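You operate a simulated robot arm through the tools that you are given. There is no shell and no other tool. Be economical: measure what you need, move in short steps, check, and stop when the job is done.

Carry out the task below with a simulated two-armed robot. There is one attempt and no reset: what you move stays moved.

TASK
On the top of the blue table, fold the blue towel in half, so that its two long edges meet.
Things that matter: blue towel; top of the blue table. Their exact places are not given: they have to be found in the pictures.

It is judged by the outcome, as a careful person would: the job done as asked, and still so three seconds after it is handed in. It fails if anything else is knocked over, pushed out of place, dropped, spilled or broken. Flat cloth is picked up by pressing the open fingertips on it (5 to 10 N) and closing them slowly along it; thin cloth reads only 2 to 8 mm in the jaws.

THE ROBOT
Two 7-joint arms with two-finger parallel grippers on one trunk, on a base that drives. Base frame: it is fixed to the floor where the robot stands at the start and does not move with it; the origin is under the middle of the robot, x ahead of it, y to its left, z up; the surface under the hand at the start is at about z = 74. Readings come in cm, degrees, newtons and seconds.
The left shoulder is at the start at [7, 13.3, 102.6], the right one opposite. With the tool pointing down near the work surface each hand reaches from about 20 to 64 cm from the robot's upright axis, wherever it stands, measured 20 degrees to its own side. Places, roughly: top of the blue table [70, -40, 70]. Payload 1.57 kg a hand.
Tool frame (each hand has its own): the origin (TCP) lies between the finger pads and is the grasp point; the fingertips stand 3 cm ahead of it; z points along the fingers, y is the line along which they close. The gripper opens to 8 cm. The fingers are 1.7 cm wide and 1.2 cm thick; the gripper's body (4 by 8.2 cm) begins 8 cm behind the TCP.
Orientation is that of the tool frame in the base frame, as a unit quaternion [w, x, y, z]. With the fingers straight down and closing along the base's y, the tool's x points along the base's -x, its y along +y and its z along -z.

THE INTERFACE
- The arms move only by the tool drive_tool. It takes "left_plan", "right_plan" or both (then of equal length, played together; a hand with none holds still); each is a list of rows, each a list of 3 entries, a list of its own where there are three numbers: the finger opening in mm, from 0 to 80, then the shift along the base's x, y, z in mm, then the turn, a rotation vector about the base's x, y, z in degrees. In form: [[hand, [dx, dy, dz], [wx, wy, wz]], ...]. A call has 1 to 12 rows; each row shifts and turns the commanded pose from where the row before left it. Rows are played at 5 a second. More than 5 cm and 8.6 degrees between two rows, or a gripper value outside its range, and nothing of the call is played. Where a pose cannot be reached the arm comes as near as it can. A force on the tool above 40 N (or 10 N above the force at the start of the call, whichever is more), or a blocked arm, ends the call early, and 0.2 s more pass. Each finger travels about 15.3 cm/s and halts on what it meets, pressing with about 26 N; the grip force reading is that of the motor and also rises with nothing between the fingers. The clock runs only during rows and for 0.2 s after the last one: add rows that do not move to give the fingers time. The reply holds the time, the measured pose of the TCP, the force on the tool along the base axes, the opening and the grip force, in the units named above and with some noise, with the torque about the TCP (base axes, N m) and any sound that the robot's microphone picked up, and new pictures: "views" is both (left out), scene, wrist or none (wrist: the cameras of the hands that moved).
- Cameras (640 x 400 px; columns grow to the right, rows downward): "scene" is now at [13.17, 1.56, 124.43]; the picture's right is [0.18, -0.98, -0.00], its down [-0.65, -0.12, -0.75] and it looks along [0.74, 0.13, -0.66] (base axes); focal length 259 px, centre (320, 200). "left" rides on the left gripper at [7.2, 0.7, -12.2] in its tool frame; the picture's right is [-0.09, 1.00, 0.00], its down [-0.84, -0.08, -0.54] and it looks along [-0.54, -0.05, 0.84] (tool axes); focal length 238 px, centre (320, 200). "right" rides on the right gripper at [7.2, -0.7, -12.2] in its tool frame; the picture's right is [0.09, 1.00, 0.00], its down [-0.84, 0.08, -0.54] and it looks along [-0.54, 0.05, 0.84] (tool axes); focal length 238 px, centre (320, 200).
- move_column(by): slides the trunk up (or, below 0, down) by that many cm; the arms and the scene camera ride with it, the base frame stays. It gives what a move gives, with no picture.
- base_move(legs): drives the robot by 1 to 6 legs, each [ahead, left, turn to the left] in cm, cm and degrees, along the robot's own axes; the way and the turn of a leg run together, so that a leg with both is an arc; at most 150 cm and 180 degrees a leg. The arms and the cameras ride along, it lands a little off, and it stops where it bumps. It gives what a move gives, and a new picture of the scene camera.
- pan_tilt(pan, tilt): turns the head with the scene camera to pan (to the left, within 86 degrees either way) and tilt (down, from -29 to 69), counted from straight ahead of the robot. It gives what a move gives, and a new picture of the scene camera.
- pixel_to_xyz(camera, pixels): there is no depth. For up to 12 entries [column, row, z] of the newest picture of that camera ("zoom" is the newest enlarged one), the place [x, y] in the base frame at which the ray of that pixel passes the height z, good to about 0.2 cm. It takes no simulated time.
- zoom(camera, box): a new picture of the part [left, top, right, bottom] of that camera's present view, enlarged. It takes no simulated time.
- job_done(): hands the job in; it is judged then, once.

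Keep the steps short. Do not move on a guess: measure, check each grasp and each placing, and mend mistakes. In all there are 80 turns and 260 pictures (those below and enlarged ones count). Leave the grippers open and the arms clear of the work at the hand-in unless told otherwise, and finish with a single line.

The tools are called after ">>>" as a command line: name --argument value ..., lists and objects as JSON in quotes. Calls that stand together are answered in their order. drive_tool: Moves the arms, as the interface text tells. Its arguments: {"type":"object","properties":{"left_plan":{"type":"array","items":{"type":"array"}},"right_plan":{"type":"array","items":{"type":"array"}},"views":{"type":"string","enum":["both","scene","wrist","none"]}},"required":[]} The other tools are called the same way: move_column (by) slides the trunk up or down; base_move (legs) drives the base; pan_tilt (pan, tilt) turns the head that bears the scene camera; pixel_to_xyz (camera, pixels) gives the place at which the rays of pixels pass given heights; zoom (camera, box) takes an enlarged picture of a part of a camera's view; job_done () hands the job in.

At the start:

```text
t: 0.0
left_eef_pos: [45.08, 9.48, 98.85]
left_tool_rot: [0.0, -0.001, 1.0, 0.001]
left_force: [1.1, -1.2, -0.2]
left_wrist_torque: [0.04, 0.0, 0.02]
left_opening: 8.0
left_grip_force: 0.0
right_eef_pos: [47.02, -26.05, 94.82]
right_tool_rot: [-0.001, 0.0, 1.0, 0.0]
right_force: [0.3, -0.4, -0.5]
right_wrist_torque: [0.0, 0.02, 0.01]
right_opening: 8.02
right_grip_force: 0.2
trunk travel left (down, up): [-60.0, 34.0]
robot x, y, heading: [0.07, 0.52, 0.2]
head pan, tilt: [10.1, 41.4]
```

scene: 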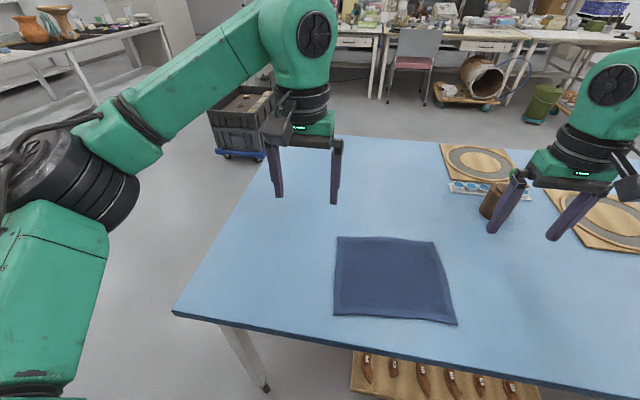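
right: 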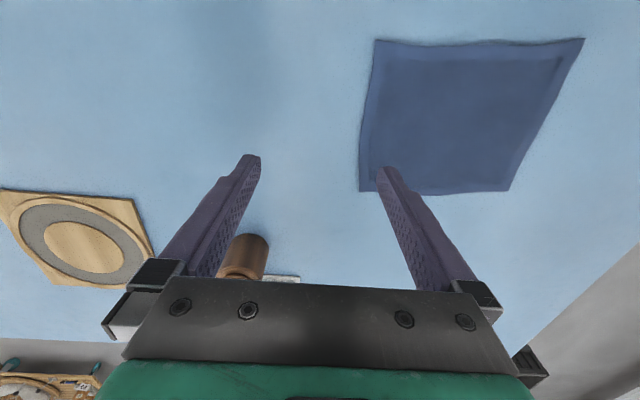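
left: 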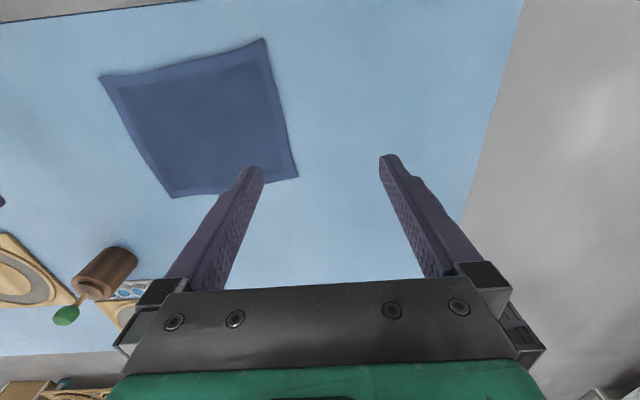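

The towel corners in the scene picture are near (337,236), (434,242), (457,324) and (333,315). I'll measure them at z=74.

>>> zoom --camera "scene" --box '[300, 210, 492, 330]'

>>> pixel_to_xyz --camera "scene" --pixels '[[337, 236, 74], [434, 242, 74], [457, 324, 74], [333, 315, 74], [173, 312, 74], [350, 137, 74]]'

>>> pixel_to_xyz --camera "right" --pixels '[[375, 40, 74], [584, 39, 74], [509, 191, 74], [360, 191, 74]]'

>>> pixel_to_xyz --camera "left" --pixels '[[99, 76, 74], [264, 38, 74], [298, 177, 74], [172, 198, 74]]'

```text
3.33 times, centred on (396, 270) of scene
```

zoom: 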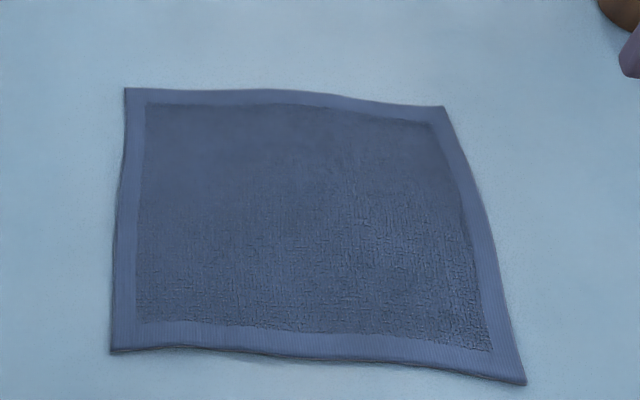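

```text
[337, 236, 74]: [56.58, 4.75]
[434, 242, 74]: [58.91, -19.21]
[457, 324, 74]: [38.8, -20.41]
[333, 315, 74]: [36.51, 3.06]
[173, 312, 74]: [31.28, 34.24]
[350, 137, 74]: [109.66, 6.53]
```

```text
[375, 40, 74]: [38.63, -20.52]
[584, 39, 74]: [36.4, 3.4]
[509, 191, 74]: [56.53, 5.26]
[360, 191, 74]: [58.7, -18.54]
```

```text
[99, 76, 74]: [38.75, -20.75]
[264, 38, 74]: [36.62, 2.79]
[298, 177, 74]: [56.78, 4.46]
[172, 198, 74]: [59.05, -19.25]
```

Both wrist views agree with the scene: the top is at z≈74 and the towel is about 24 cm (along y) by 20 cm (along x). The long edges are therefore the near one (x≈37.5) and the far one (x≈57.8). I'll pinch the far edge with both hands and bring it to the near edge. First I drive 8 cm to the right so the towel is centred between the arms.

>>> base_move --legs '[[0, -8, 0]]'

```text
t: 1.1
left_eef_pos: [45.12, 1.37, 98.77]
left_tool_rot: [0.0, -0.001, 1.0, 0.0]
left_force: [0.5, 0.6, 0.5]
left_wrist_torque: [0.03, -0.02, 0.04]
left_opening: 8.02
left_grip_force: 0.0
right_eef_pos: [47.12, -34.17, 94.82]
right_tool_rot: [0.0, -0.002, 1.0, 0.0]
right_force: [0.2, 0.2, 0.0]
right_wrist_torque: [0.02, -0.01, 0.0]
right_opening: 8.0
right_grip_force: 0.0
trunk travel left (down, up): [-60.0, 34.0]
robot x, y, heading: [-0.18, -7.93, 0.1]
head pan, tilt: [10.1, 41.4]
```

scene: 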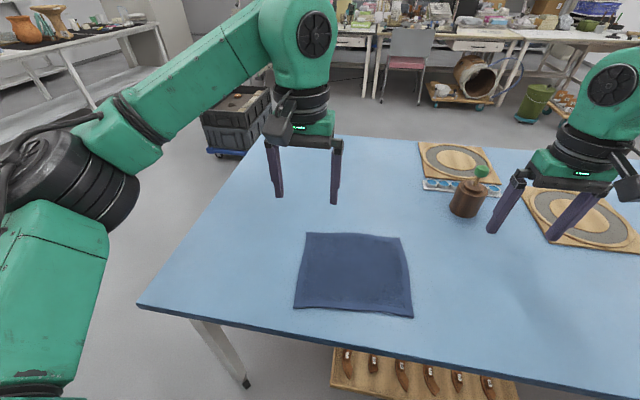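

The hands need turning so they close along x, across the far edge. I'll measure the jar first, because the right hand comes close to it.

>>> pixel_to_xyz --camera "scene" --pixels '[[464, 216, 74], [451, 208, 74], [482, 168, 85], [306, 232, 74], [401, 237, 74]]'

>>> drive_tool --left_plan '[[80, [0, 0, 0], [0, 0, -7.05]], [80, [0, 0, 0], [0, 0, -7.05]], [80, [0, 0, 0], [0, 0, -7.05]], [80, [0, 0, 0], [0, 0, -7.05]], [80, [0, 0, 0], [0, 0, -7.05]], [80, [0, 0, 0], [0, 0, -7.05]], [80, [0, 0, 0], [0, 0, -7.05]], [80, [0, 0, 0], [0, 0, -7.05]], [80, [0, 0, 0], [0, 0, -7.05]], [80, [0, 0, 0], [0, 0, -7.05]], [80, [0, 0, 0], [0, 0, -7.05]], [80, [0, 0, 0], [0, 0, -7.05]]]' --right_plan '[[80, [0, 0, 0], [0, 0, 7.95]], [80, [0, 0, 0], [0, 0, 7.95]], [80, [0, 0, 0], [0, 0, 7.95]], [80, [0, 0, 0], [0, 0, 7.95]], [80, [0, 0, 0], [0, 0, 7.95]], [80, [0, 0, 0], [0, 0, 7.95]], [80, [0, 0, 0], [0, 0, 7.95]], [80, [0, 0, 0], [0, 0, 7.95]], [80, [0, 0, 0], [0, 0, 7.95]], [80, [0, 0, 0], [0, 0, 7.95]], [80, [0, 0, 0], [0, 0, 7.95]], [80, [0, 0, 0], [0, 0, 7.95]]]' --views "both"

```text
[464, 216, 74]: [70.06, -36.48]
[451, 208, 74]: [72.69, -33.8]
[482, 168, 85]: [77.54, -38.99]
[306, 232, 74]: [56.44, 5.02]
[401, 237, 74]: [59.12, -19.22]
```

```text
t: 3.7
left_eef_pos: [26.73, -5.72, 96.38]
left_tool_rot: [0.002, 0.67, 0.742, 0.0]
left_force: [0.1, -0.9, -0.5]
left_wrist_torque: [0.0, -0.02, 0.02]
left_opening: 8.01
left_grip_force: 0.0
left hand out of reach, approached as far as the arm can: row 6, 7, 8, 9, 10, 11, 12
right_eef_pos: [21.72, -12.92, 94.59]
right_tool_rot: [-0.002, 0.739, -0.674, 0.0]
right_force: [0.4, -0.3, 0.0]
right_wrist_torque: [-0.02, 0.02, -0.02]
right_opening: 8.0
right_grip_force: 0.1
right hand out of reach, approached as far as the arm can: row 2, 3, 4, 5, 6, 7, 8, 9, 10, 11, 12
trunk travel left (down, up): [-60.0, 34.0]
robot x, y, heading: [0.31, -7.83, 0.2]
head pan, tilt: [10.1, 41.4]
```

scene: 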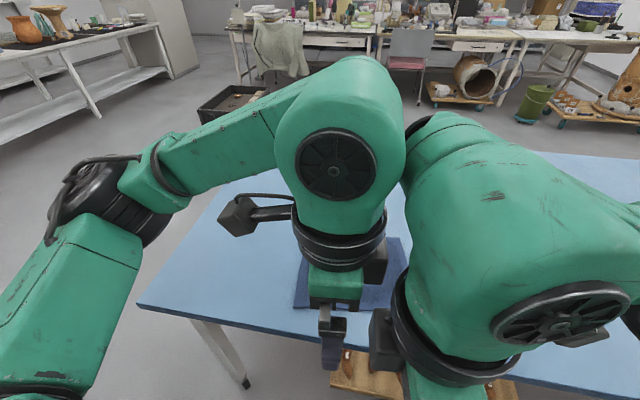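
right: 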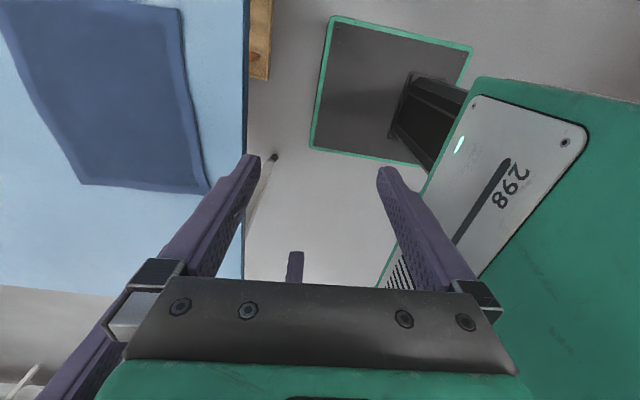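
left: 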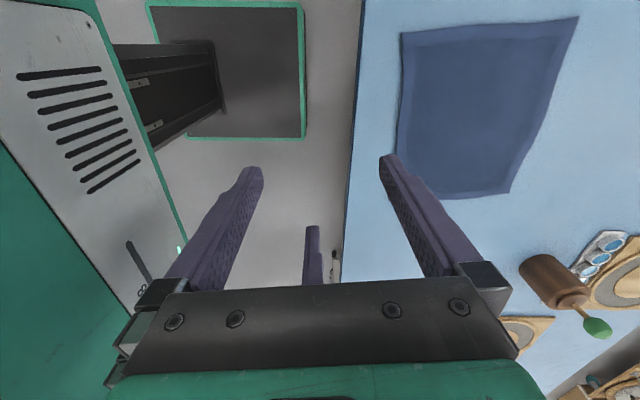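

Neither wrist can turn that way, so the hands were pulled inward. I'll play the turn back in reverse.

>>> drive_tool --right_plan '[[80, [0, 0, 0], [0, 0, -7.95]], [80, [0, 0, 0], [0, 0, -7.95]], [80, [0, 0, 0], [0, 0, -7.95]], [80, [0, 0, 0], [0, 0, -7.95]], [80, [0, 0, 0], [0, 0, -7.95]], [80, [0, 0, 0], [0, 0, -7.95]], [80, [0, 0, 0], [0, 0, -7.95]], [80, [0, 0, 0], [0, 0, -7.95]], [80, [0, 0, 0], [0, 0, -7.95]], [80, [0, 0, 0], [0, 0, -7.95]], [80, [0, 0, 0], [0, 0, -7.95]], [80, [0, 0, 0], [0, 0, -7.95]]]' --left_plan '[[80, [0, 0, 0], [0, 0, 7.05]], [80, [0, 0, 0], [0, 0, 7.05]], [80, [0, 0, 0], [0, 0, 7.05]], [80, [0, 0, 0], [0, 0, 7.05]], [80, [0, 0, 0], [0, 0, 7.05]], [80, [0, 0, 0], [0, 0, 7.05]], [80, [0, 0, 0], [0, 0, 7.05]], [80, [0, 0, 0], [0, 0, 7.05]], [80, [0, 0, 0], [0, 0, 7.05]], [80, [0, 0, 0], [0, 0, 7.05]], [80, [0, 0, 0], [0, 0, 7.05]], [80, [0, 0, 0], [0, 0, 7.05]]]' --views "scene"

```text
t: 5.9
left_eef_pos: [27.17, -5.68, 96.43]
left_tool_rot: [0.0, 0.107, 0.994, -0.004]
left_force: [-0.3, 6.9, -2.0]
left_wrist_torque: [-0.45, -0.13, -0.2]
left_opening: 7.42
left_grip_force: 0.0
right_eef_pos: [21.86, -13.17, 94.61]
right_tool_rot: [0.001, -0.13, 0.992, -0.002]
right_force: [5.3, -6.1, 2.9]
right_wrist_torque: [0.58, 0.74, -0.22]
right_opening: 7.99
right_grip_force: 0.1
trunk travel left (down, up): [-60.0, 34.0]
robot x, y, heading: [-0.27, -8.15, -0.0]
head pan, tilt: [10.1, 41.4]
stopped in row 11 (right hand): the force on the tool passed its limit at 64 N (the readings are from after the stop); the commanded pose is now the measured one
```

scene: 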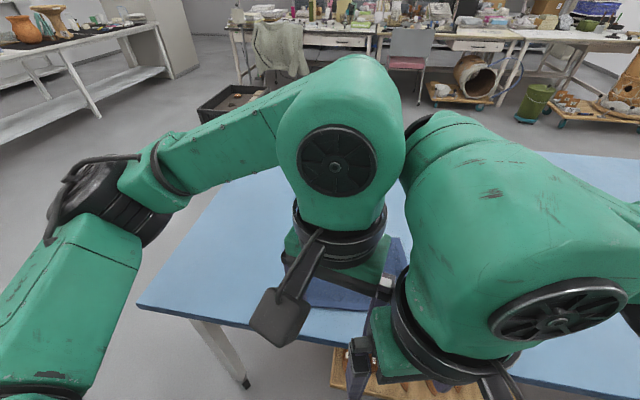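

The command had followed the reached poses, so the hands ended up touching. I'll separate them sideways, left to +y and right to -y, then move both forward.

>>> drive_tool --left_plan '[[80, [10, 30, 0], [0, 0, 0]], [80, [20, 40, 0], [0, 0, 0]], [80, [30, 30, 0], [0, 0, 0]], [80, [40, 10, 0], [0, 0, 0]], [80, [40, 0, 0], [0, 0, 0]], [80, [30, 0, 0], [0, 0, 0]]]' --right_plan '[[80, [0, -30, 0], [0, 0, 0]], [80, [10, -40, 0], [0, 0, 0]], [80, [40, -30, 0], [0, 0, 0]], [80, [40, -20, 0], [0, 0, 0]], [80, [40, 0, 0], [0, 0, 0]], [80, [40, 0, 0], [0, 0, 0]]]' --views "scene"

```text
t: 7.3
left_eef_pos: [44.37, 5.28, 96.29]
left_tool_rot: [-0.001, 0.107, 0.994, -0.004]
left_force: [-0.2, 1.1, -0.4]
left_wrist_torque: [0.01, -0.01, -0.02]
left_opening: 8.01
left_grip_force: 0.0
right_eef_pos: [39.45, -25.37, 94.66]
right_tool_rot: [0.0, -0.13, 0.991, -0.001]
right_force: [-0.4, -0.1, 0.4]
right_wrist_torque: [0.0, 0.01, -0.01]
right_opening: 8.02
right_grip_force: 0.0
trunk travel left (down, up): [-60.0, 34.0]
robot x, y, heading: [0.28, -8.01, -0.1]
head pan, tilt: [10.1, 41.4]
```

scene: 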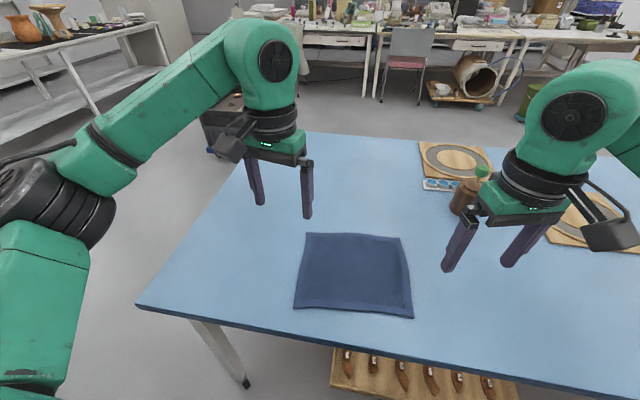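

They are separated now. The left wrist can turn outward at least 40°, which is enough for a diagonal pinch on the far corners. I'll move both hands forward over the far corners, then turn outward in small steps.

>>> drive_tool --left_plan '[[80, [40, 0, 0], [0, 0, 0]], [80, [40, -10, 0], [0, 0, 0]], [80, [30, 0, 0], [0, 0, 0]], [80, [0, 0, -30], [0, 0, -7]], [80, [0, 0, -30], [0, 0, -7]]]' --right_plan '[[80, [50, 20, 0], [0, 0, 0]], [80, [50, 30, 0], [0, 0, 0]], [80, [50, 20, 0], [0, 0, 0]], [80, [20, 0, -20], [0, 0, 7]], [80, [10, 0, -20], [0, 0, 7]]]' --views "both"

```text
refused: row 1 steps farther than a row can; nothing moved
```

>>> drive_tool --left_plan '[[80, [40, 0, 0], [0, 0, 0]], [80, [40, -10, 0], [0, 0, 0]], [80, [30, 0, 0], [0, 0, 0]], [80, [0, 0, -30], [0, 0, -7]], [80, [0, 0, -30], [0, 0, -7]]]' --right_plan '[[80, [40, 20, 0], [0, 0, 0]], [80, [40, 20, 0], [0, 0, 0]], [80, [40, 20, 0], [0, 0, 0]], [80, [40, 10, -20], [0, 0, 7]], [80, [20, 0, -20], [0, 0, 7]]]' --views "both"

```text
t: 8.5
left_eef_pos: [52.86, 6.65, 93.25]
left_tool_rot: [-0.002, 0.16, 0.987, -0.008]
left_force: [-0.6, 0.4, 0.5]
left_wrist_torque: [0.0, -0.03, 0.02]
left_opening: 8.04
left_grip_force: 0.0
left hand out of reach, approached as far as the arm can: row 4, 5
right_eef_pos: [52.11, -21.52, 90.09]
right_tool_rot: [0.003, -0.204, 0.979, 0.0]
right_force: [-0.2, 0.1, 0.7]
right_wrist_torque: [0.0, -0.01, 0.01]
right_opening: 8.04
right_grip_force: 0.0
right hand out of reach, approached as far as the arm can: row 4, 5
trunk travel left (down, up): [-60.0, 34.0]
robot x, y, heading: [0.09, -7.82, -0.2]
head pan, tilt: [10.1, 41.4]
```

scene: 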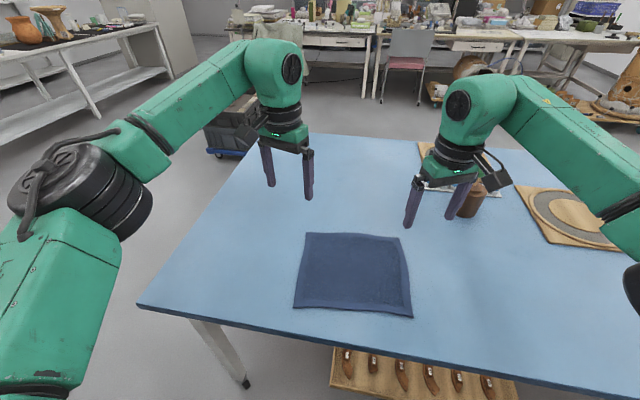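
right: 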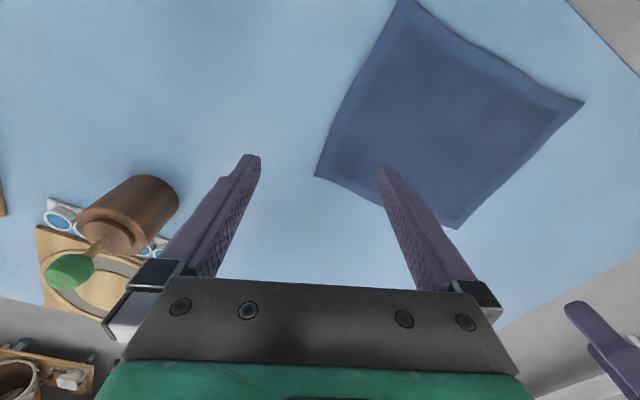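
left: 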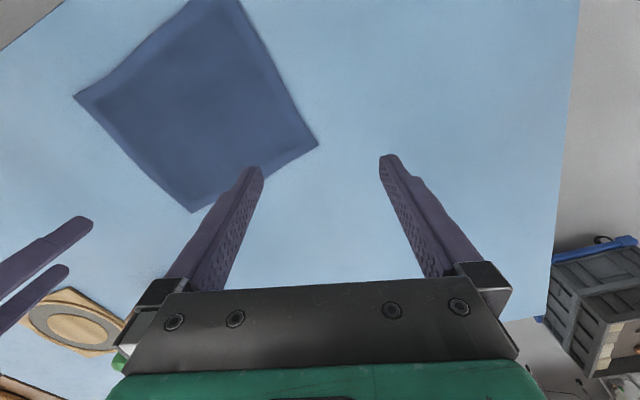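

The outward turn is limited to about 20° here. I'll test the inward turn, with the hands 28 cm apart and so safe, in 8 rows.

>>> drive_tool --left_plan '[[80, [0, 0, 0], [0, 0, 8]], [80, [0, 0, 0], [0, 0, 8]], [80, [0, 0, 0], [0, 0, 8]], [80, [0, 0, 0], [0, 0, 8]], [80, [0, 0, 0], [0, 0, 8]], [80, [0, 0, 0], [0, 0, 8]], [80, [0, 0, 0], [0, 0, 8]], [80, [0, 0, 0], [0, 0, 8]]]' --right_plan '[[80, [0, 0, 0], [0, 0, -8]], [80, [0, 0, 0], [0, 0, -8]], [80, [0, 0, 0], [0, 0, -8]], [80, [0, 0, 0], [0, 0, -8]], [80, [0, 0, 0], [0, 0, -8]], [80, [0, 0, 0], [0, 0, -8]], [80, [0, 0, 0], [0, 0, -8]], [80, [0, 0, 0], [0, 0, -8]]]' --views "scene"

```text
t: 10.3
left_eef_pos: [52.94, 6.79, 93.24]
left_tool_rot: [0.002, -0.39, 0.921, -0.008]
left_force: [0.1, 0.3, 0.3]
left_wrist_torque: [0.0, 0.01, 0.01]
left_opening: 8.03
left_grip_force: 0.0
right_eef_pos: [51.96, -21.26, 90.04]
right_tool_rot: [0.002, 0.347, 0.938, -0.002]
right_force: [0.3, -0.4, 0.3]
right_wrist_torque: [-0.01, -0.01, 0.0]
right_opening: 8.04
right_grip_force: 0.1
trunk travel left (down, up): [-60.0, 34.0]
robot x, y, heading: [0.16, -7.9, 0.1]
head pan, tilt: [10.1, 41.4]
```

scene: 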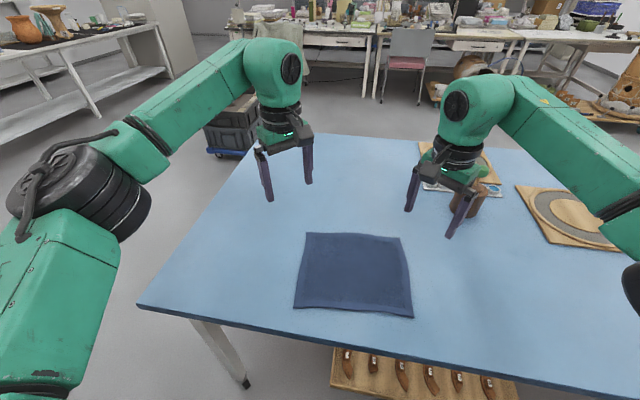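

The inward turn is free. I'll continue until the fingers close square to the far edge: left +49° and right -44° more.

>>> drive_tool --left_plan '[[80, [0, 0, 0], [0, 0, 8.2]], [80, [0, 0, 0], [0, 0, 8.2]], [80, [0, 0, 0], [0, 0, 8.2]], [80, [0, 0, 0], [0, 0, 8.2]], [80, [0, 0, 0], [0, 0, 8.2]], [80, [0, 0, 0], [0, 0, 8.2]]]' --right_plan '[[80, [0, 0, 0], [0, 0, -7.3]], [80, [0, 0, 0], [0, 0, -7.3]], [80, [0, 0, 0], [0, 0, -7.3]], [80, [0, 0, 0], [0, 0, -7.3]], [80, [0, 0, 0], [0, 0, -7.3]], [80, [0, 0, 0], [0, 0, -7.3]]]' --views "both"

```text
t: 11.7
left_eef_pos: [53.12, 6.75, 93.12]
left_tool_rot: [-0.005, 0.736, -0.676, 0.008]
left_force: [-1.2, -0.6, 0.7]
left_wrist_torque: [0.02, -0.02, 0.0]
left_opening: 7.99
left_grip_force: 0.1
right_eef_pos: [51.92, -21.33, 90.0]
right_tool_rot: [0.002, 0.671, 0.741, -0.003]
right_force: [-0.3, 0.0, -0.3]
right_wrist_torque: [-0.03, 0.02, 0.0]
right_opening: 8.0
right_grip_force: 0.0
trunk travel left (down, up): [-60.0, 34.0]
robot x, y, heading: [0.1, -7.84, 0.0]
head pan, tilt: [10.1, 41.4]
```

scene: 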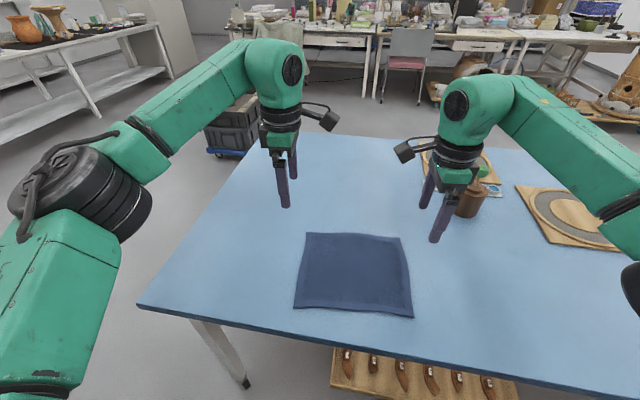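
right: 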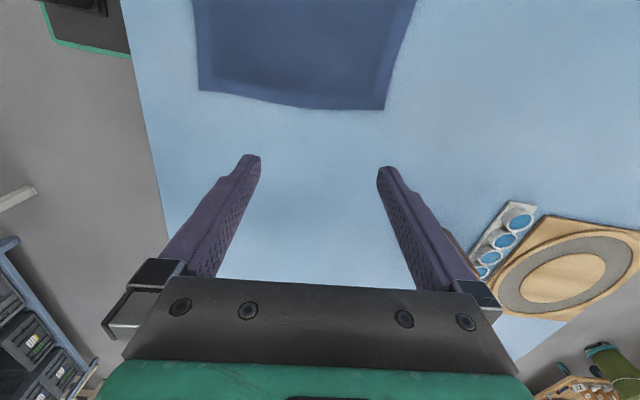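
left: 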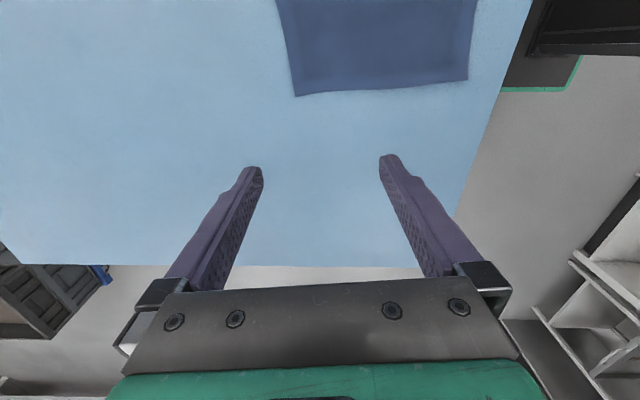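

Both hands turned cleanly, and the wrist cameras now look across the towel. I'll move over the far edge near the corners: left to (56.7, 3.8), right to (58.8, -18), z 82, with a 30 mm opening.

>>> drive_tool --left_plan '[[30, [18, 0, -30], [0, 0, 0]], [30, [18, 0, -30], [0, 0, 0]], [30, [0, -15, -30], [0, 0, 0]], [30, [0, -15, -20], [0, 0, 0]], [30, [0, 0, 0], [0, 0, 0]]]' --right_plan '[[30, [35, 0, -20], [0, 0, 0]], [30, [34, 0, -20], [0, 0, 0]], [30, [0, 15, -20], [0, 0, 0]], [30, [0, 18, -20], [0, 0, 0]], [30, [0, 0, 0], [0, 0, 0]]]' --views "both"

```text
t: 12.9
left_eef_pos: [56.48, 3.8, 82.25]
left_tool_rot: [-0.005, 0.736, -0.677, 0.009]
left_force: [-0.6, 0.1, -0.6]
left_wrist_torque: [0.01, 0.02, -0.02]
left_opening: 3.0
left_grip_force: 0.0
right_eef_pos: [58.81, -17.9, 81.95]
right_tool_rot: [0.001, 0.671, 0.741, -0.003]
right_force: [0.8, 0.2, 0.5]
right_wrist_torque: [0.03, -0.02, 0.02]
right_opening: 3.0
right_grip_force: 0.0
trunk travel left (down, up): [-60.0, 34.0]
robot x, y, heading: [0.07, -8.28, 0.2]
head pan, tilt: [10.1, 41.4]
```

scene: 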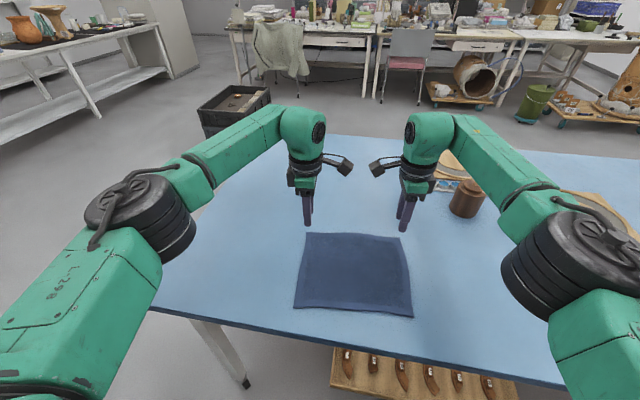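
right: 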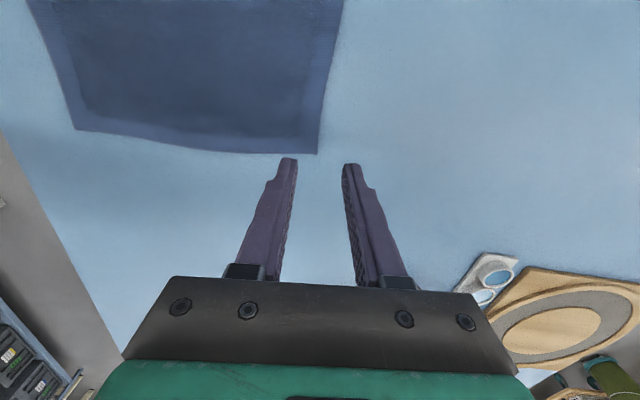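
left: 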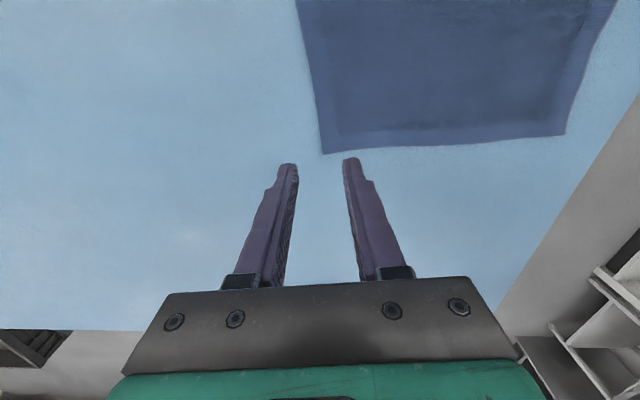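

There is room between the two cameras. I'll measure the two corners in the wrist views: right (316,154) and left (323,154).

>>> pixel_to_xyz --camera "right" --pixels '[[316, 154, 74], [230, 150, 74], [76, 129, 74]]'

>>> pixel_to_xyz --camera "left" --pixels '[[323, 154, 74], [440, 147, 74], [566, 135, 74]]'

```text
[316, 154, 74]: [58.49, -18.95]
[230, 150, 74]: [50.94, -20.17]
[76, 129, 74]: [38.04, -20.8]
```

```text
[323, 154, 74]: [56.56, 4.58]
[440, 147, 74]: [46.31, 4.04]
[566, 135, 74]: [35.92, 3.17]
```

Corners are right (58.5, -18.95) and left (56.6, 4.6). I'll make small corrections and lower to just above the cloth, with tips at about 74.4.

>>> drive_tool --left_plan '[[30, [0, -5, -16], [0, 0, 0]], [30, [0, 0, -16], [0, 0, 0]], [30, [0, 0, -14], [0, 0, 0]], [30, [0, 0, 0], [0, 0, 0]]]' --right_plan '[[30, [-4, 2, -16], [0, 0, 0]], [30, [0, 0, -16], [0, 0, 0]], [30, [0, 0, -12], [0, 0, 0]], [30, [0, 0, 0], [0, 0, 0]]]' --views "wrist"

```text
t: 13.9
left_eef_pos: [56.61, 3.3, 77.71]
left_tool_rot: [-0.005, 0.735, -0.678, 0.008]
left_force: [0.7, 0.4, 0.5]
left_wrist_torque: [-0.02, 0.02, -0.03]
left_opening: 3.02
left_grip_force: 0.0
right_eef_pos: [58.49, -17.88, 77.81]
right_tool_rot: [0.002, 0.671, 0.741, -0.002]
right_force: [1.3, -0.2, -1.1]
right_wrist_torque: [0.0, -0.05, 0.02]
right_opening: 3.0
right_grip_force: 0.1
trunk travel left (down, up): [-60.0, 34.0]
robot x, y, heading: [0.05, -8.5, -0.2]
head pan, tilt: [10.1, 41.4]
```

right: 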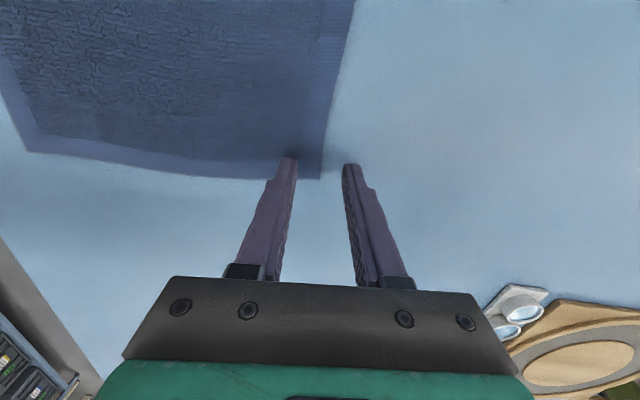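
left: 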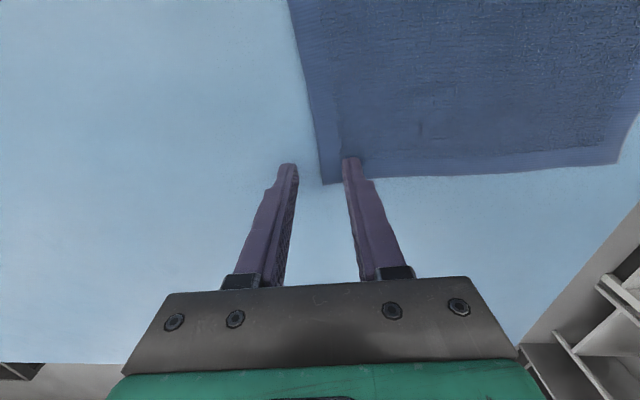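

Each hand straddles the edge with the inner finger over the cloth. I'll lower in millimetre steps to press.

>>> drive_tool --left_plan '[[30, [0, 0, -3], [0, 0, 0]], [30, [0, 0, -2], [0, 0, 0]], [30, [0, 0, -2], [0, 0, 0]], [30, [0, 0, 0], [0, 0, 0]]]' --right_plan '[[30, [0, 0, -4], [0, 0, 0]], [30, [0, 0, -2], [0, 0, 0]], [30, [0, 0, -2], [0, 0, 0]], [30, [0, 0, 0], [0, 0, 0]]]' --views "none"

```text
t: 14.9
left_eef_pos: [56.43, 3.29, 77.36]
left_tool_rot: [-0.006, 0.736, -0.677, 0.011]
left_force: [1.4, 1.0, 15.3]
left_wrist_torque: [0.0, 0.26, -0.04]
left_opening: 2.85
left_grip_force: 0.0
right_eef_pos: [58.31, -17.78, 77.3]
right_tool_rot: [0.004, 0.671, 0.741, 0.0]
right_force: [3.8, -1.3, 16.9]
right_wrist_torque: [-0.03, 0.22, 0.01]
right_opening: 2.66
right_grip_force: 0.1
trunk travel left (down, up): [-60.0, 34.0]
robot x, y, heading: [0.05, -8.04, -0.1]
head pan, tilt: [10.1, 41.4]
```

Force is 15–17 N, which is a bit much. I'll back off 2 mm and close slowly.

>>> drive_tool --left_plan '[[28, [0, 0, 2], [0, 0, 0]], [25, [0, 0, 0], [0, 0, 0]], [22, [0, 0, 0], [0, 0, 0]], [19, [0, 0, 0], [0, 0, 0]], [16, [0, 0, 0], [0, 0, 0]], [13, [0, 0, 0], [0, 0, 0]], [10, [0, 0, 0], [0, 0, 0]], [7, [0, 0, 0], [0, 0, 0]], [4, [0, 0, 0], [0, 0, 0]], [1, [0, 0, 0], [0, 0, 0]], [0, [0, 0, 0], [0, 0, 0]], [0, [0, 0, 0], [0, 0, 0]]]' --right_plan '[[28, [0, 0, 2], [0, 0, 0]], [25, [0, 0, 0], [0, 0, 0]], [22, [0, 0, 0], [0, 0, 0]], [19, [0, 0, 0], [0, 0, 0]], [16, [0, 0, 0], [0, 0, 0]], [13, [0, 0, 0], [0, 0, 0]], [10, [0, 0, 0], [0, 0, 0]], [7, [0, 0, 0], [0, 0, 0]], [4, [0, 0, 0], [0, 0, 0]], [1, [0, 0, 0], [0, 0, 0]], [0, [0, 0, 0], [0, 0, 0]], [0, [0, 0, 0], [0, 0, 0]]]' --views "wrist"

```text
t: 17.5
left_eef_pos: [56.46, 3.19, 77.24]
left_tool_rot: [-0.005, 0.736, -0.677, 0.008]
left_force: [-0.7, -0.2, 10.5]
left_wrist_torque: [-0.01, 0.09, -0.01]
left_opening: 0.1
left_grip_force: 23.2
right_eef_pos: [58.27, -17.77, 77.3]
right_tool_rot: [0.003, 0.67, 0.742, -0.001]
right_force: [-1.0, -1.0, 8.3]
right_wrist_torque: [0.0, 0.08, -0.05]
right_opening: 0.24
right_grip_force: 23.6
trunk travel left (down, up): [-60.0, 34.0]
robot x, y, heading: [-0.05, -8.04, 0.1]
head pan, tilt: [10.1, 41.4]
```

right: 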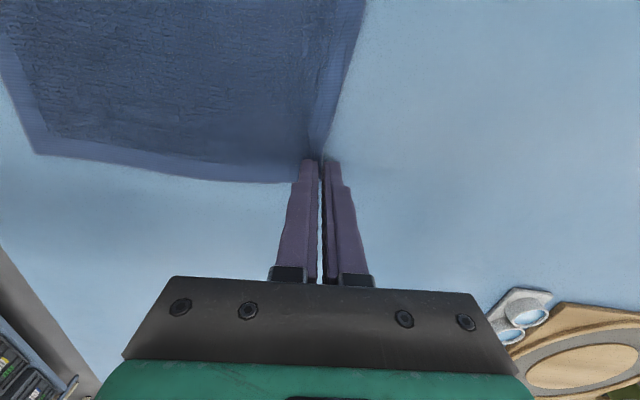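
left: 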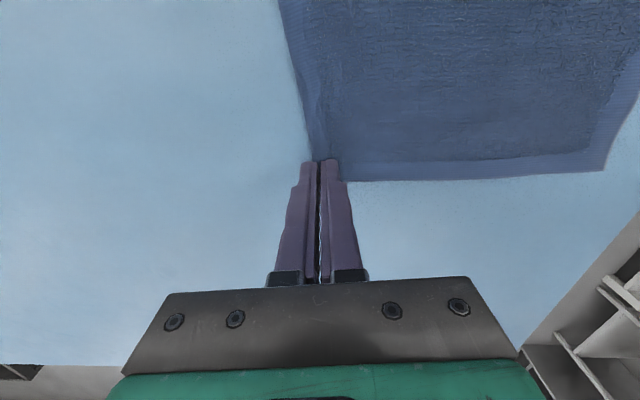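

Openings read right 2.4 mm and left 1.0 mm. I'll look closely at both tips.

>>> zoom --camera "left" --box '[270, 130, 400, 211]'

>>> zoom --camera "right" --box '[250, 130, 380, 211]'

```text
4.92 times, centred on (335, 170) of left
```

zoom: 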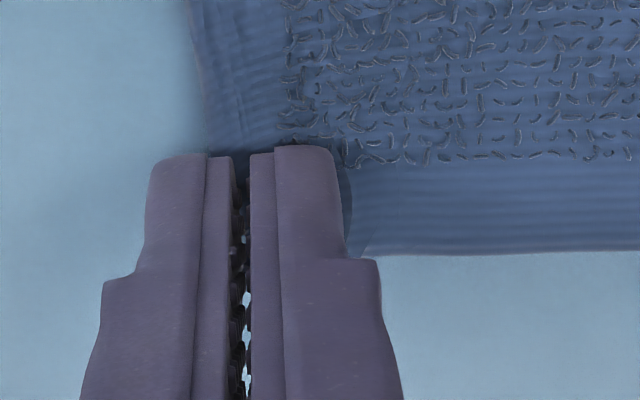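

```text
4.92 times, centred on (315, 170) of right
```

zoom: 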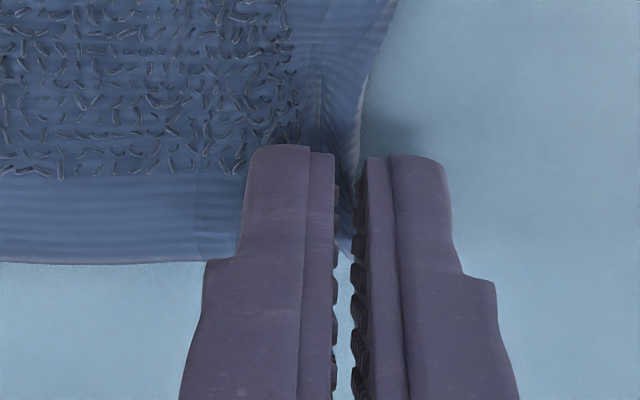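

The right hand has a clean single-edge pinch. The left looks doubtful, so I'll lift only the left by 2 cm to check.

>>> drive_tool --left_plan '[[0, [0, 0, 10], [0, 0, 0]], [0, [0, 0, 10], [0, 0, 0]], [0, [0, 0, 0], [0, 0, 0]]]' --views "wrist"

```text
t: 18.3
left_eef_pos: [56.43, 3.41, 79.14]
left_tool_rot: [-0.005, 0.736, -0.677, 0.009]
left_force: [0.2, -1.7, -0.4]
left_wrist_torque: [-0.04, 0.0, -0.05]
left_opening: 0.07
left_grip_force: 23.1
right_eef_pos: [58.32, -17.83, 77.25]
right_tool_rot: [0.002, 0.671, 0.742, -0.001]
right_force: [-1.8, -0.2, 12.4]
right_wrist_torque: [-0.01, 0.15, -0.01]
right_opening: 0.26
right_grip_force: 24.1
trunk travel left (down, up): [-60.0, 34.0]
robot x, y, heading: [-0.21, -8.14, 0.3]
head pan, tilt: [10.1, 41.4]
```

left: 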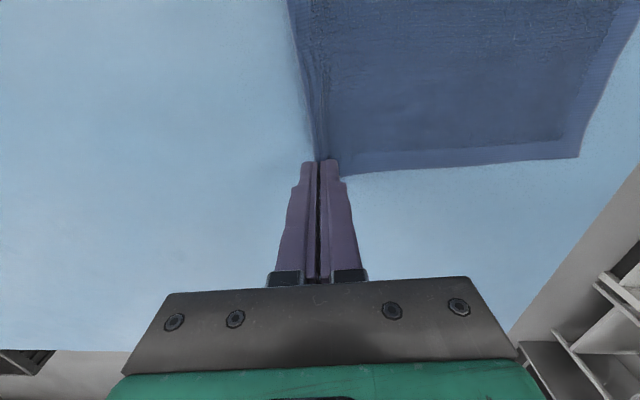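

>>> zoom --camera "left" --box '[270, 110, 400, 191]'

>>> zoom --camera "scene" --box '[280, 160, 440, 260]'

```text
4.92 times, centred on (335, 150) of left
```

zoom: 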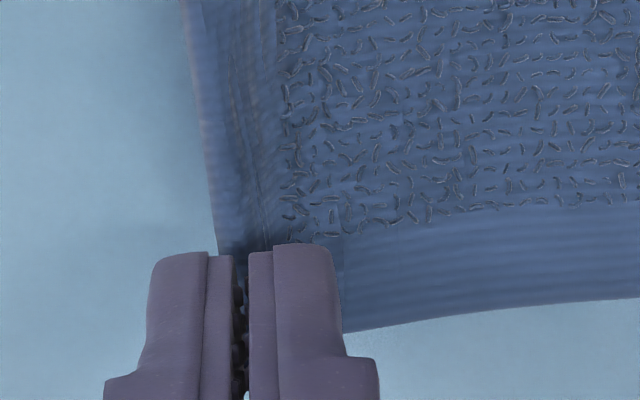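

```text
4.00 times, centred on (360, 210) of scene
```

zoom: 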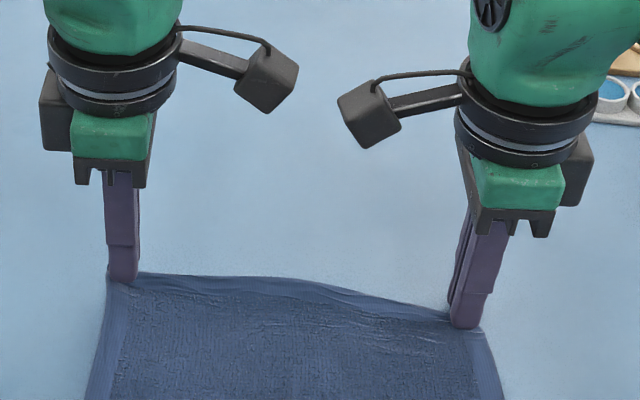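

The left lifts the cloth, but only by a sliver with a bit of edge left outside. I'll put it down, open and regrasp.

>>> drive_tool --left_plan '[[0, [0, 0, -10], [0, 0, 0]], [0, [0, 0, -7], [0, 0, 0]], [15, [0, 0, 0], [0, 0, 0]], [30, [0, 0, 5], [0, 0, 0]], [30, [0, 0, 10], [0, 0, 0]], [30, [0, 0, 0], [0, 0, 0]]]' --views "wrist"

>>> zoom --camera "left" --box '[240, 100, 432, 220]'

```text
t: 19.7
left_eef_pos: [56.37, 3.47, 79.04]
left_tool_rot: [-0.005, 0.736, -0.677, 0.008]
left_force: [-0.3, 0.1, -0.1]
left_wrist_torque: [-0.01, 0.01, -0.02]
left_opening: 3.01
left_grip_force: 0.0
right_eef_pos: [58.21, -17.74, 77.3]
right_tool_rot: [0.002, 0.671, 0.741, -0.002]
right_force: [-1.0, -0.2, 13.3]
right_wrist_torque: [-0.01, 0.11, 0.0]
right_opening: 0.29
right_grip_force: 24.2
trunk travel left (down, up): [-60.0, 34.0]
robot x, y, heading: [-0.38, -7.74, 0.1]
head pan, tilt: [10.1, 41.4]
```

left: 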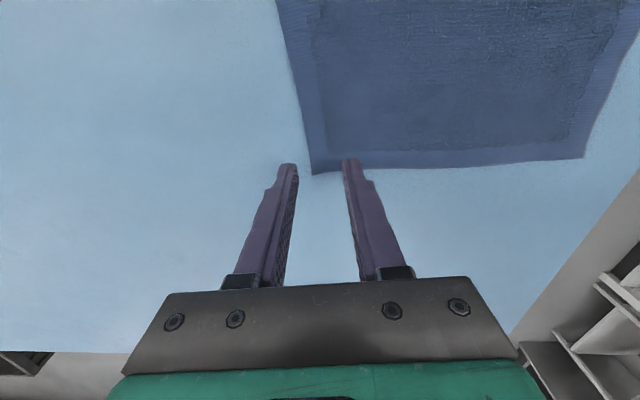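

```text
3.33 times, centred on (336, 160) of left
```

zoom: 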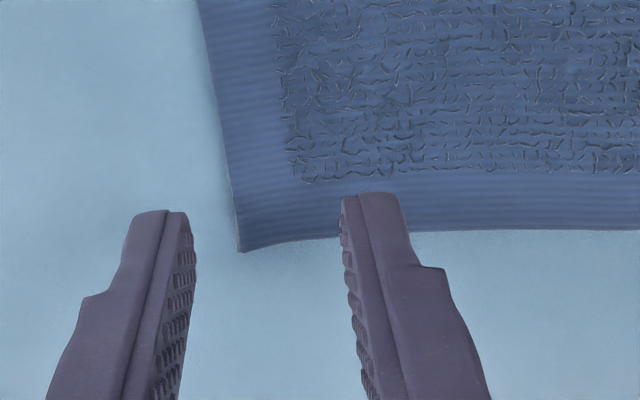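

>>> pixel_to_xyz --camera "left" --pixels '[[311, 175, 74], [301, 140, 74]]'

```text
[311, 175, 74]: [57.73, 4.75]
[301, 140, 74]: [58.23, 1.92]
```

The left edge now lies at x≈58.0 at the grip. I'll centre the left hand on it (+16 mm), use a 26 mm opening, press and close slowly.

>>> drive_tool --left_plan '[[26, [16, -2, 0], [0, 0, 0]], [26, [0, 0, -8], [0, 0, 0]], [26, [0, 0, -8], [0, 0, 0]], [26, [0, 0, -4], [0, 0, 0]], [26, [0, 0, 0], [0, 0, 0]]]' --views "wrist"

```text
t: 20.9
left_eef_pos: [58.08, 3.11, 77.23]
left_tool_rot: [-0.006, 0.736, -0.677, 0.011]
left_force: [0.9, 1.7, 19.6]
left_wrist_torque: [0.06, 0.31, -0.04]
left_opening: 2.5
left_grip_force: 0.1
right_eef_pos: [58.08, -17.78, 77.21]
right_tool_rot: [0.003, 0.671, 0.741, -0.002]
right_force: [1.2, -0.4, 6.9]
right_wrist_torque: [0.02, 0.01, 0.0]
right_opening: 0.25
right_grip_force: 23.4
trunk travel left (down, up): [-60.0, 34.0]
robot x, y, heading: [0.0, -7.89, 0.3]
head pan, tilt: [10.1, 41.4]
```

left: 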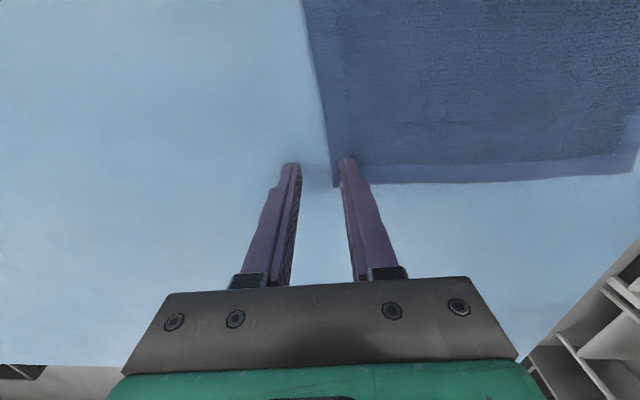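

The inner finger is only about 0.6 cm inside the edge. I'll lift 6 mm, move 5 mm inward, press at about 10 N and close slowly.

>>> drive_tool --left_plan '[[28, [0, 0, 6], [0, 0, 0]], [28, [-5, 0, 0], [0, 0, 0]], [28, [0, 0, -5], [0, 0, 0]], [25, [0, 0, 0], [0, 0, 0]], [22, [0, 0, 0], [0, 0, 0]], [18, [0, 0, 0], [0, 0, 0]], [14, [0, 0, 0], [0, 0, 0]], [10, [0, 0, 0], [0, 0, 0]], [6, [0, 0, 0], [0, 0, 0]], [3, [0, 0, 0], [0, 0, 0]], [0, [0, 0, 0], [0, 0, 0]], [0, [0, 0, 0], [0, 0, 0]]]' --views "wrist"

>>> zoom --camera "left" --box '[270, 110, 400, 191]'

```text
t: 23.5
left_eef_pos: [57.51, 3.01, 77.27]
left_tool_rot: [-0.006, 0.736, -0.677, 0.01]
left_force: [-1.1, -1.4, 18.6]
left_wrist_torque: [-0.06, 0.1, 0.01]
left_opening: 0.01
left_grip_force: 21.4
right_eef_pos: [58.02, -17.81, 77.39]
right_tool_rot: [0.002, 0.671, 0.742, -0.002]
right_force: [0.4, 0.4, 4.4]
right_wrist_torque: [0.03, 0.01, -0.01]
right_opening: 0.22
right_grip_force: 23.9
trunk travel left (down, up): [-60.0, 34.0]
robot x, y, heading: [-0.11, -8.44, 0.1]
head pan, tilt: [10.1, 41.4]
```

left: 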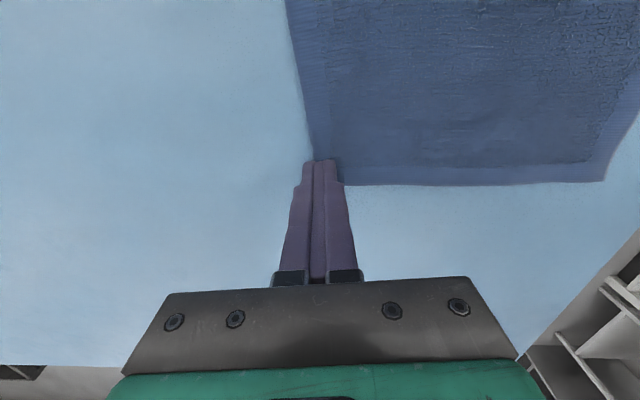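

```text
4.92 times, centred on (335, 150) of left
```

zoom: 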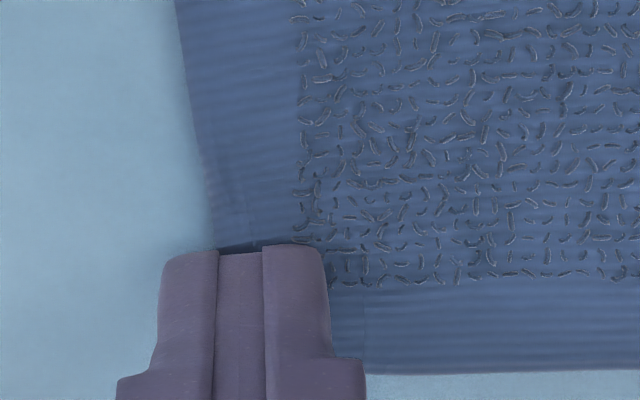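

The left pinched nothing; pressing at 18 N made the outer finger slide over the edge. I'll open, lift slightly and remeasure.

>>> drive_tool --left_plan '[[15, [0, 0, 3], [0, 0, 0]], [30, [0, 0, 6], [0, 0, 0]], [30, [0, 0, 0], [0, 0, 0]]]' --views "wrist"

>>> zoom --camera "left" --box '[240, 100, 432, 220]'

```text
t: 24.3
left_eef_pos: [57.5, 3.18, 77.88]
left_tool_rot: [-0.005, 0.736, -0.677, 0.007]
left_force: [-0.7, -0.3, -0.2]
left_wrist_torque: [-0.04, 0.02, -0.01]
left_opening: 3.01
left_grip_force: 0.1
right_eef_pos: [58.26, -17.81, 77.25]
right_tool_rot: [0.003, 0.671, 0.741, -0.001]
right_force: [-2.5, -1.2, 12.4]
right_wrist_torque: [0.01, 0.14, 0.04]
right_opening: 0.26
right_grip_force: 24.1
trunk travel left (down, up): [-60.0, 34.0]
robot x, y, heading: [-0.07, -7.85, 0.2]
head pan, tilt: [10.1, 41.4]
```

left: 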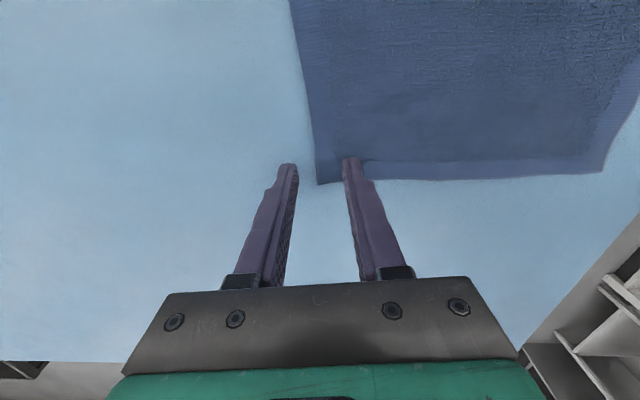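

```text
3.33 times, centred on (336, 160) of left
```

zoom: 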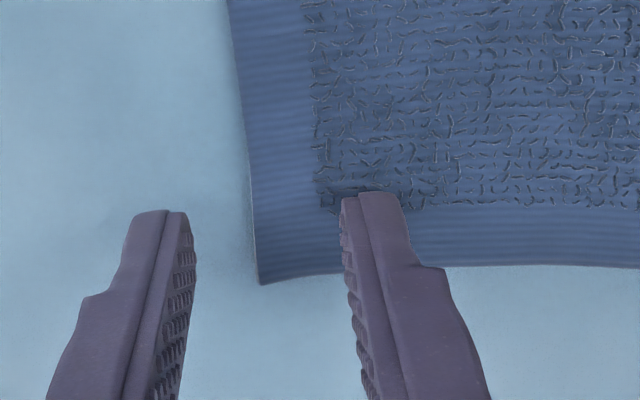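

The edge lies between the fingers, with the inner finger about 1.7 cm inside. I'll press lightly and read the force.

>>> drive_tool --left_plan '[[30, [0, 0, -5], [0, 0, 0]], [30, [0, 0, -2], [0, 0, 0]], [30, [0, 0, 0], [0, 0, 0]]]' --views "none"

```text
t: 25.1
left_eef_pos: [57.57, 3.2, 77.29]
left_tool_rot: [-0.005, 0.735, -0.678, 0.008]
left_force: [0.0, 0.1, 6.1]
left_wrist_torque: [-0.01, 0.16, -0.01]
left_opening: 2.97
left_grip_force: 0.1
right_eef_pos: [58.36, -17.8, 77.3]
right_tool_rot: [0.002, 0.671, 0.741, -0.001]
right_force: [-0.3, -0.7, 11.0]
right_wrist_torque: [0.0, 0.08, 0.0]
right_opening: 0.25
right_grip_force: 24.0
trunk travel left (down, up): [-60.0, 34.0]
robot x, y, heading: [0.26, -7.85, 0.1]
head pan, tilt: [10.1, 41.4]
```

Force is 6 N, which is right. I'll close slowly.

>>> drive_tool --left_plan '[[27, [0, 0, 0], [0, 0, 0]], [24, [0, 0, 0], [0, 0, 0]], [21, [0, 0, 0], [0, 0, 0]], [18, [0, 0, 0], [0, 0, 0]], [15, [0, 0, 0], [0, 0, 0]], [12, [0, 0, 0], [0, 0, 0]], [9, [0, 0, 0], [0, 0, 0]], [6, [0, 0, 0], [0, 0, 0]], [3, [0, 0, 0], [0, 0, 0]], [0, [0, 0, 0], [0, 0, 0]], [0, [0, 0, 0], [0, 0, 0]]]' --views "wrist"

>>> zoom --camera "left" --box '[270, 110, 400, 191]'

```text
t: 27.5
left_eef_pos: [57.52, 3.07, 77.42]
left_tool_rot: [-0.005, 0.736, -0.676, 0.008]
left_force: [-2.4, -0.7, 9.0]
left_wrist_torque: [-0.07, 0.07, -0.03]
left_opening: 0.24
left_grip_force: 24.0
right_eef_pos: [58.29, -17.94, 77.3]
right_tool_rot: [0.002, 0.671, 0.741, -0.001]
right_force: [1.3, 0.9, 9.0]
right_wrist_torque: [0.03, -0.01, 0.0]
right_opening: 0.27
right_grip_force: 23.6
trunk travel left (down, up): [-60.0, 34.0]
robot x, y, heading: [-0.02, -8.19, 0.1]
head pan, tilt: [10.1, 41.4]
```

left: 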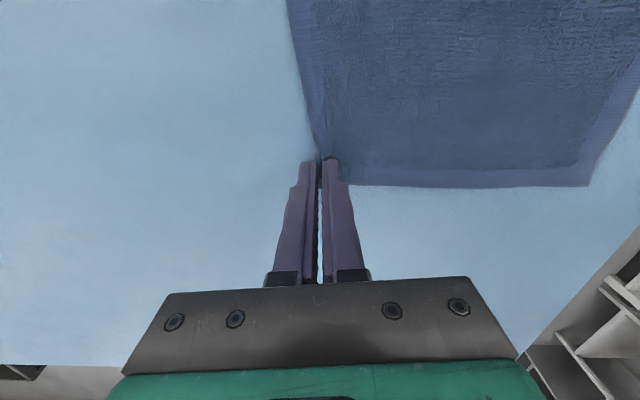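

```text
4.92 times, centred on (335, 150) of left
```

zoom: 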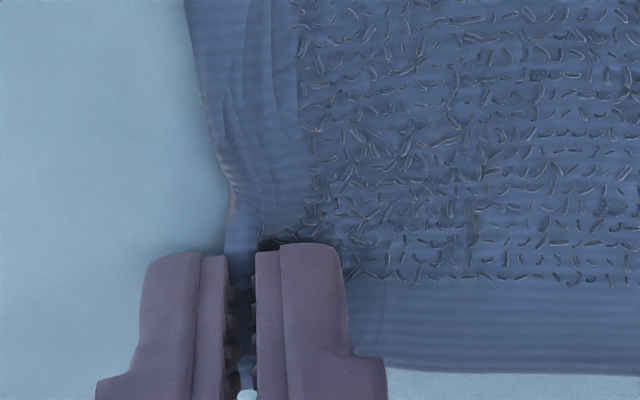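

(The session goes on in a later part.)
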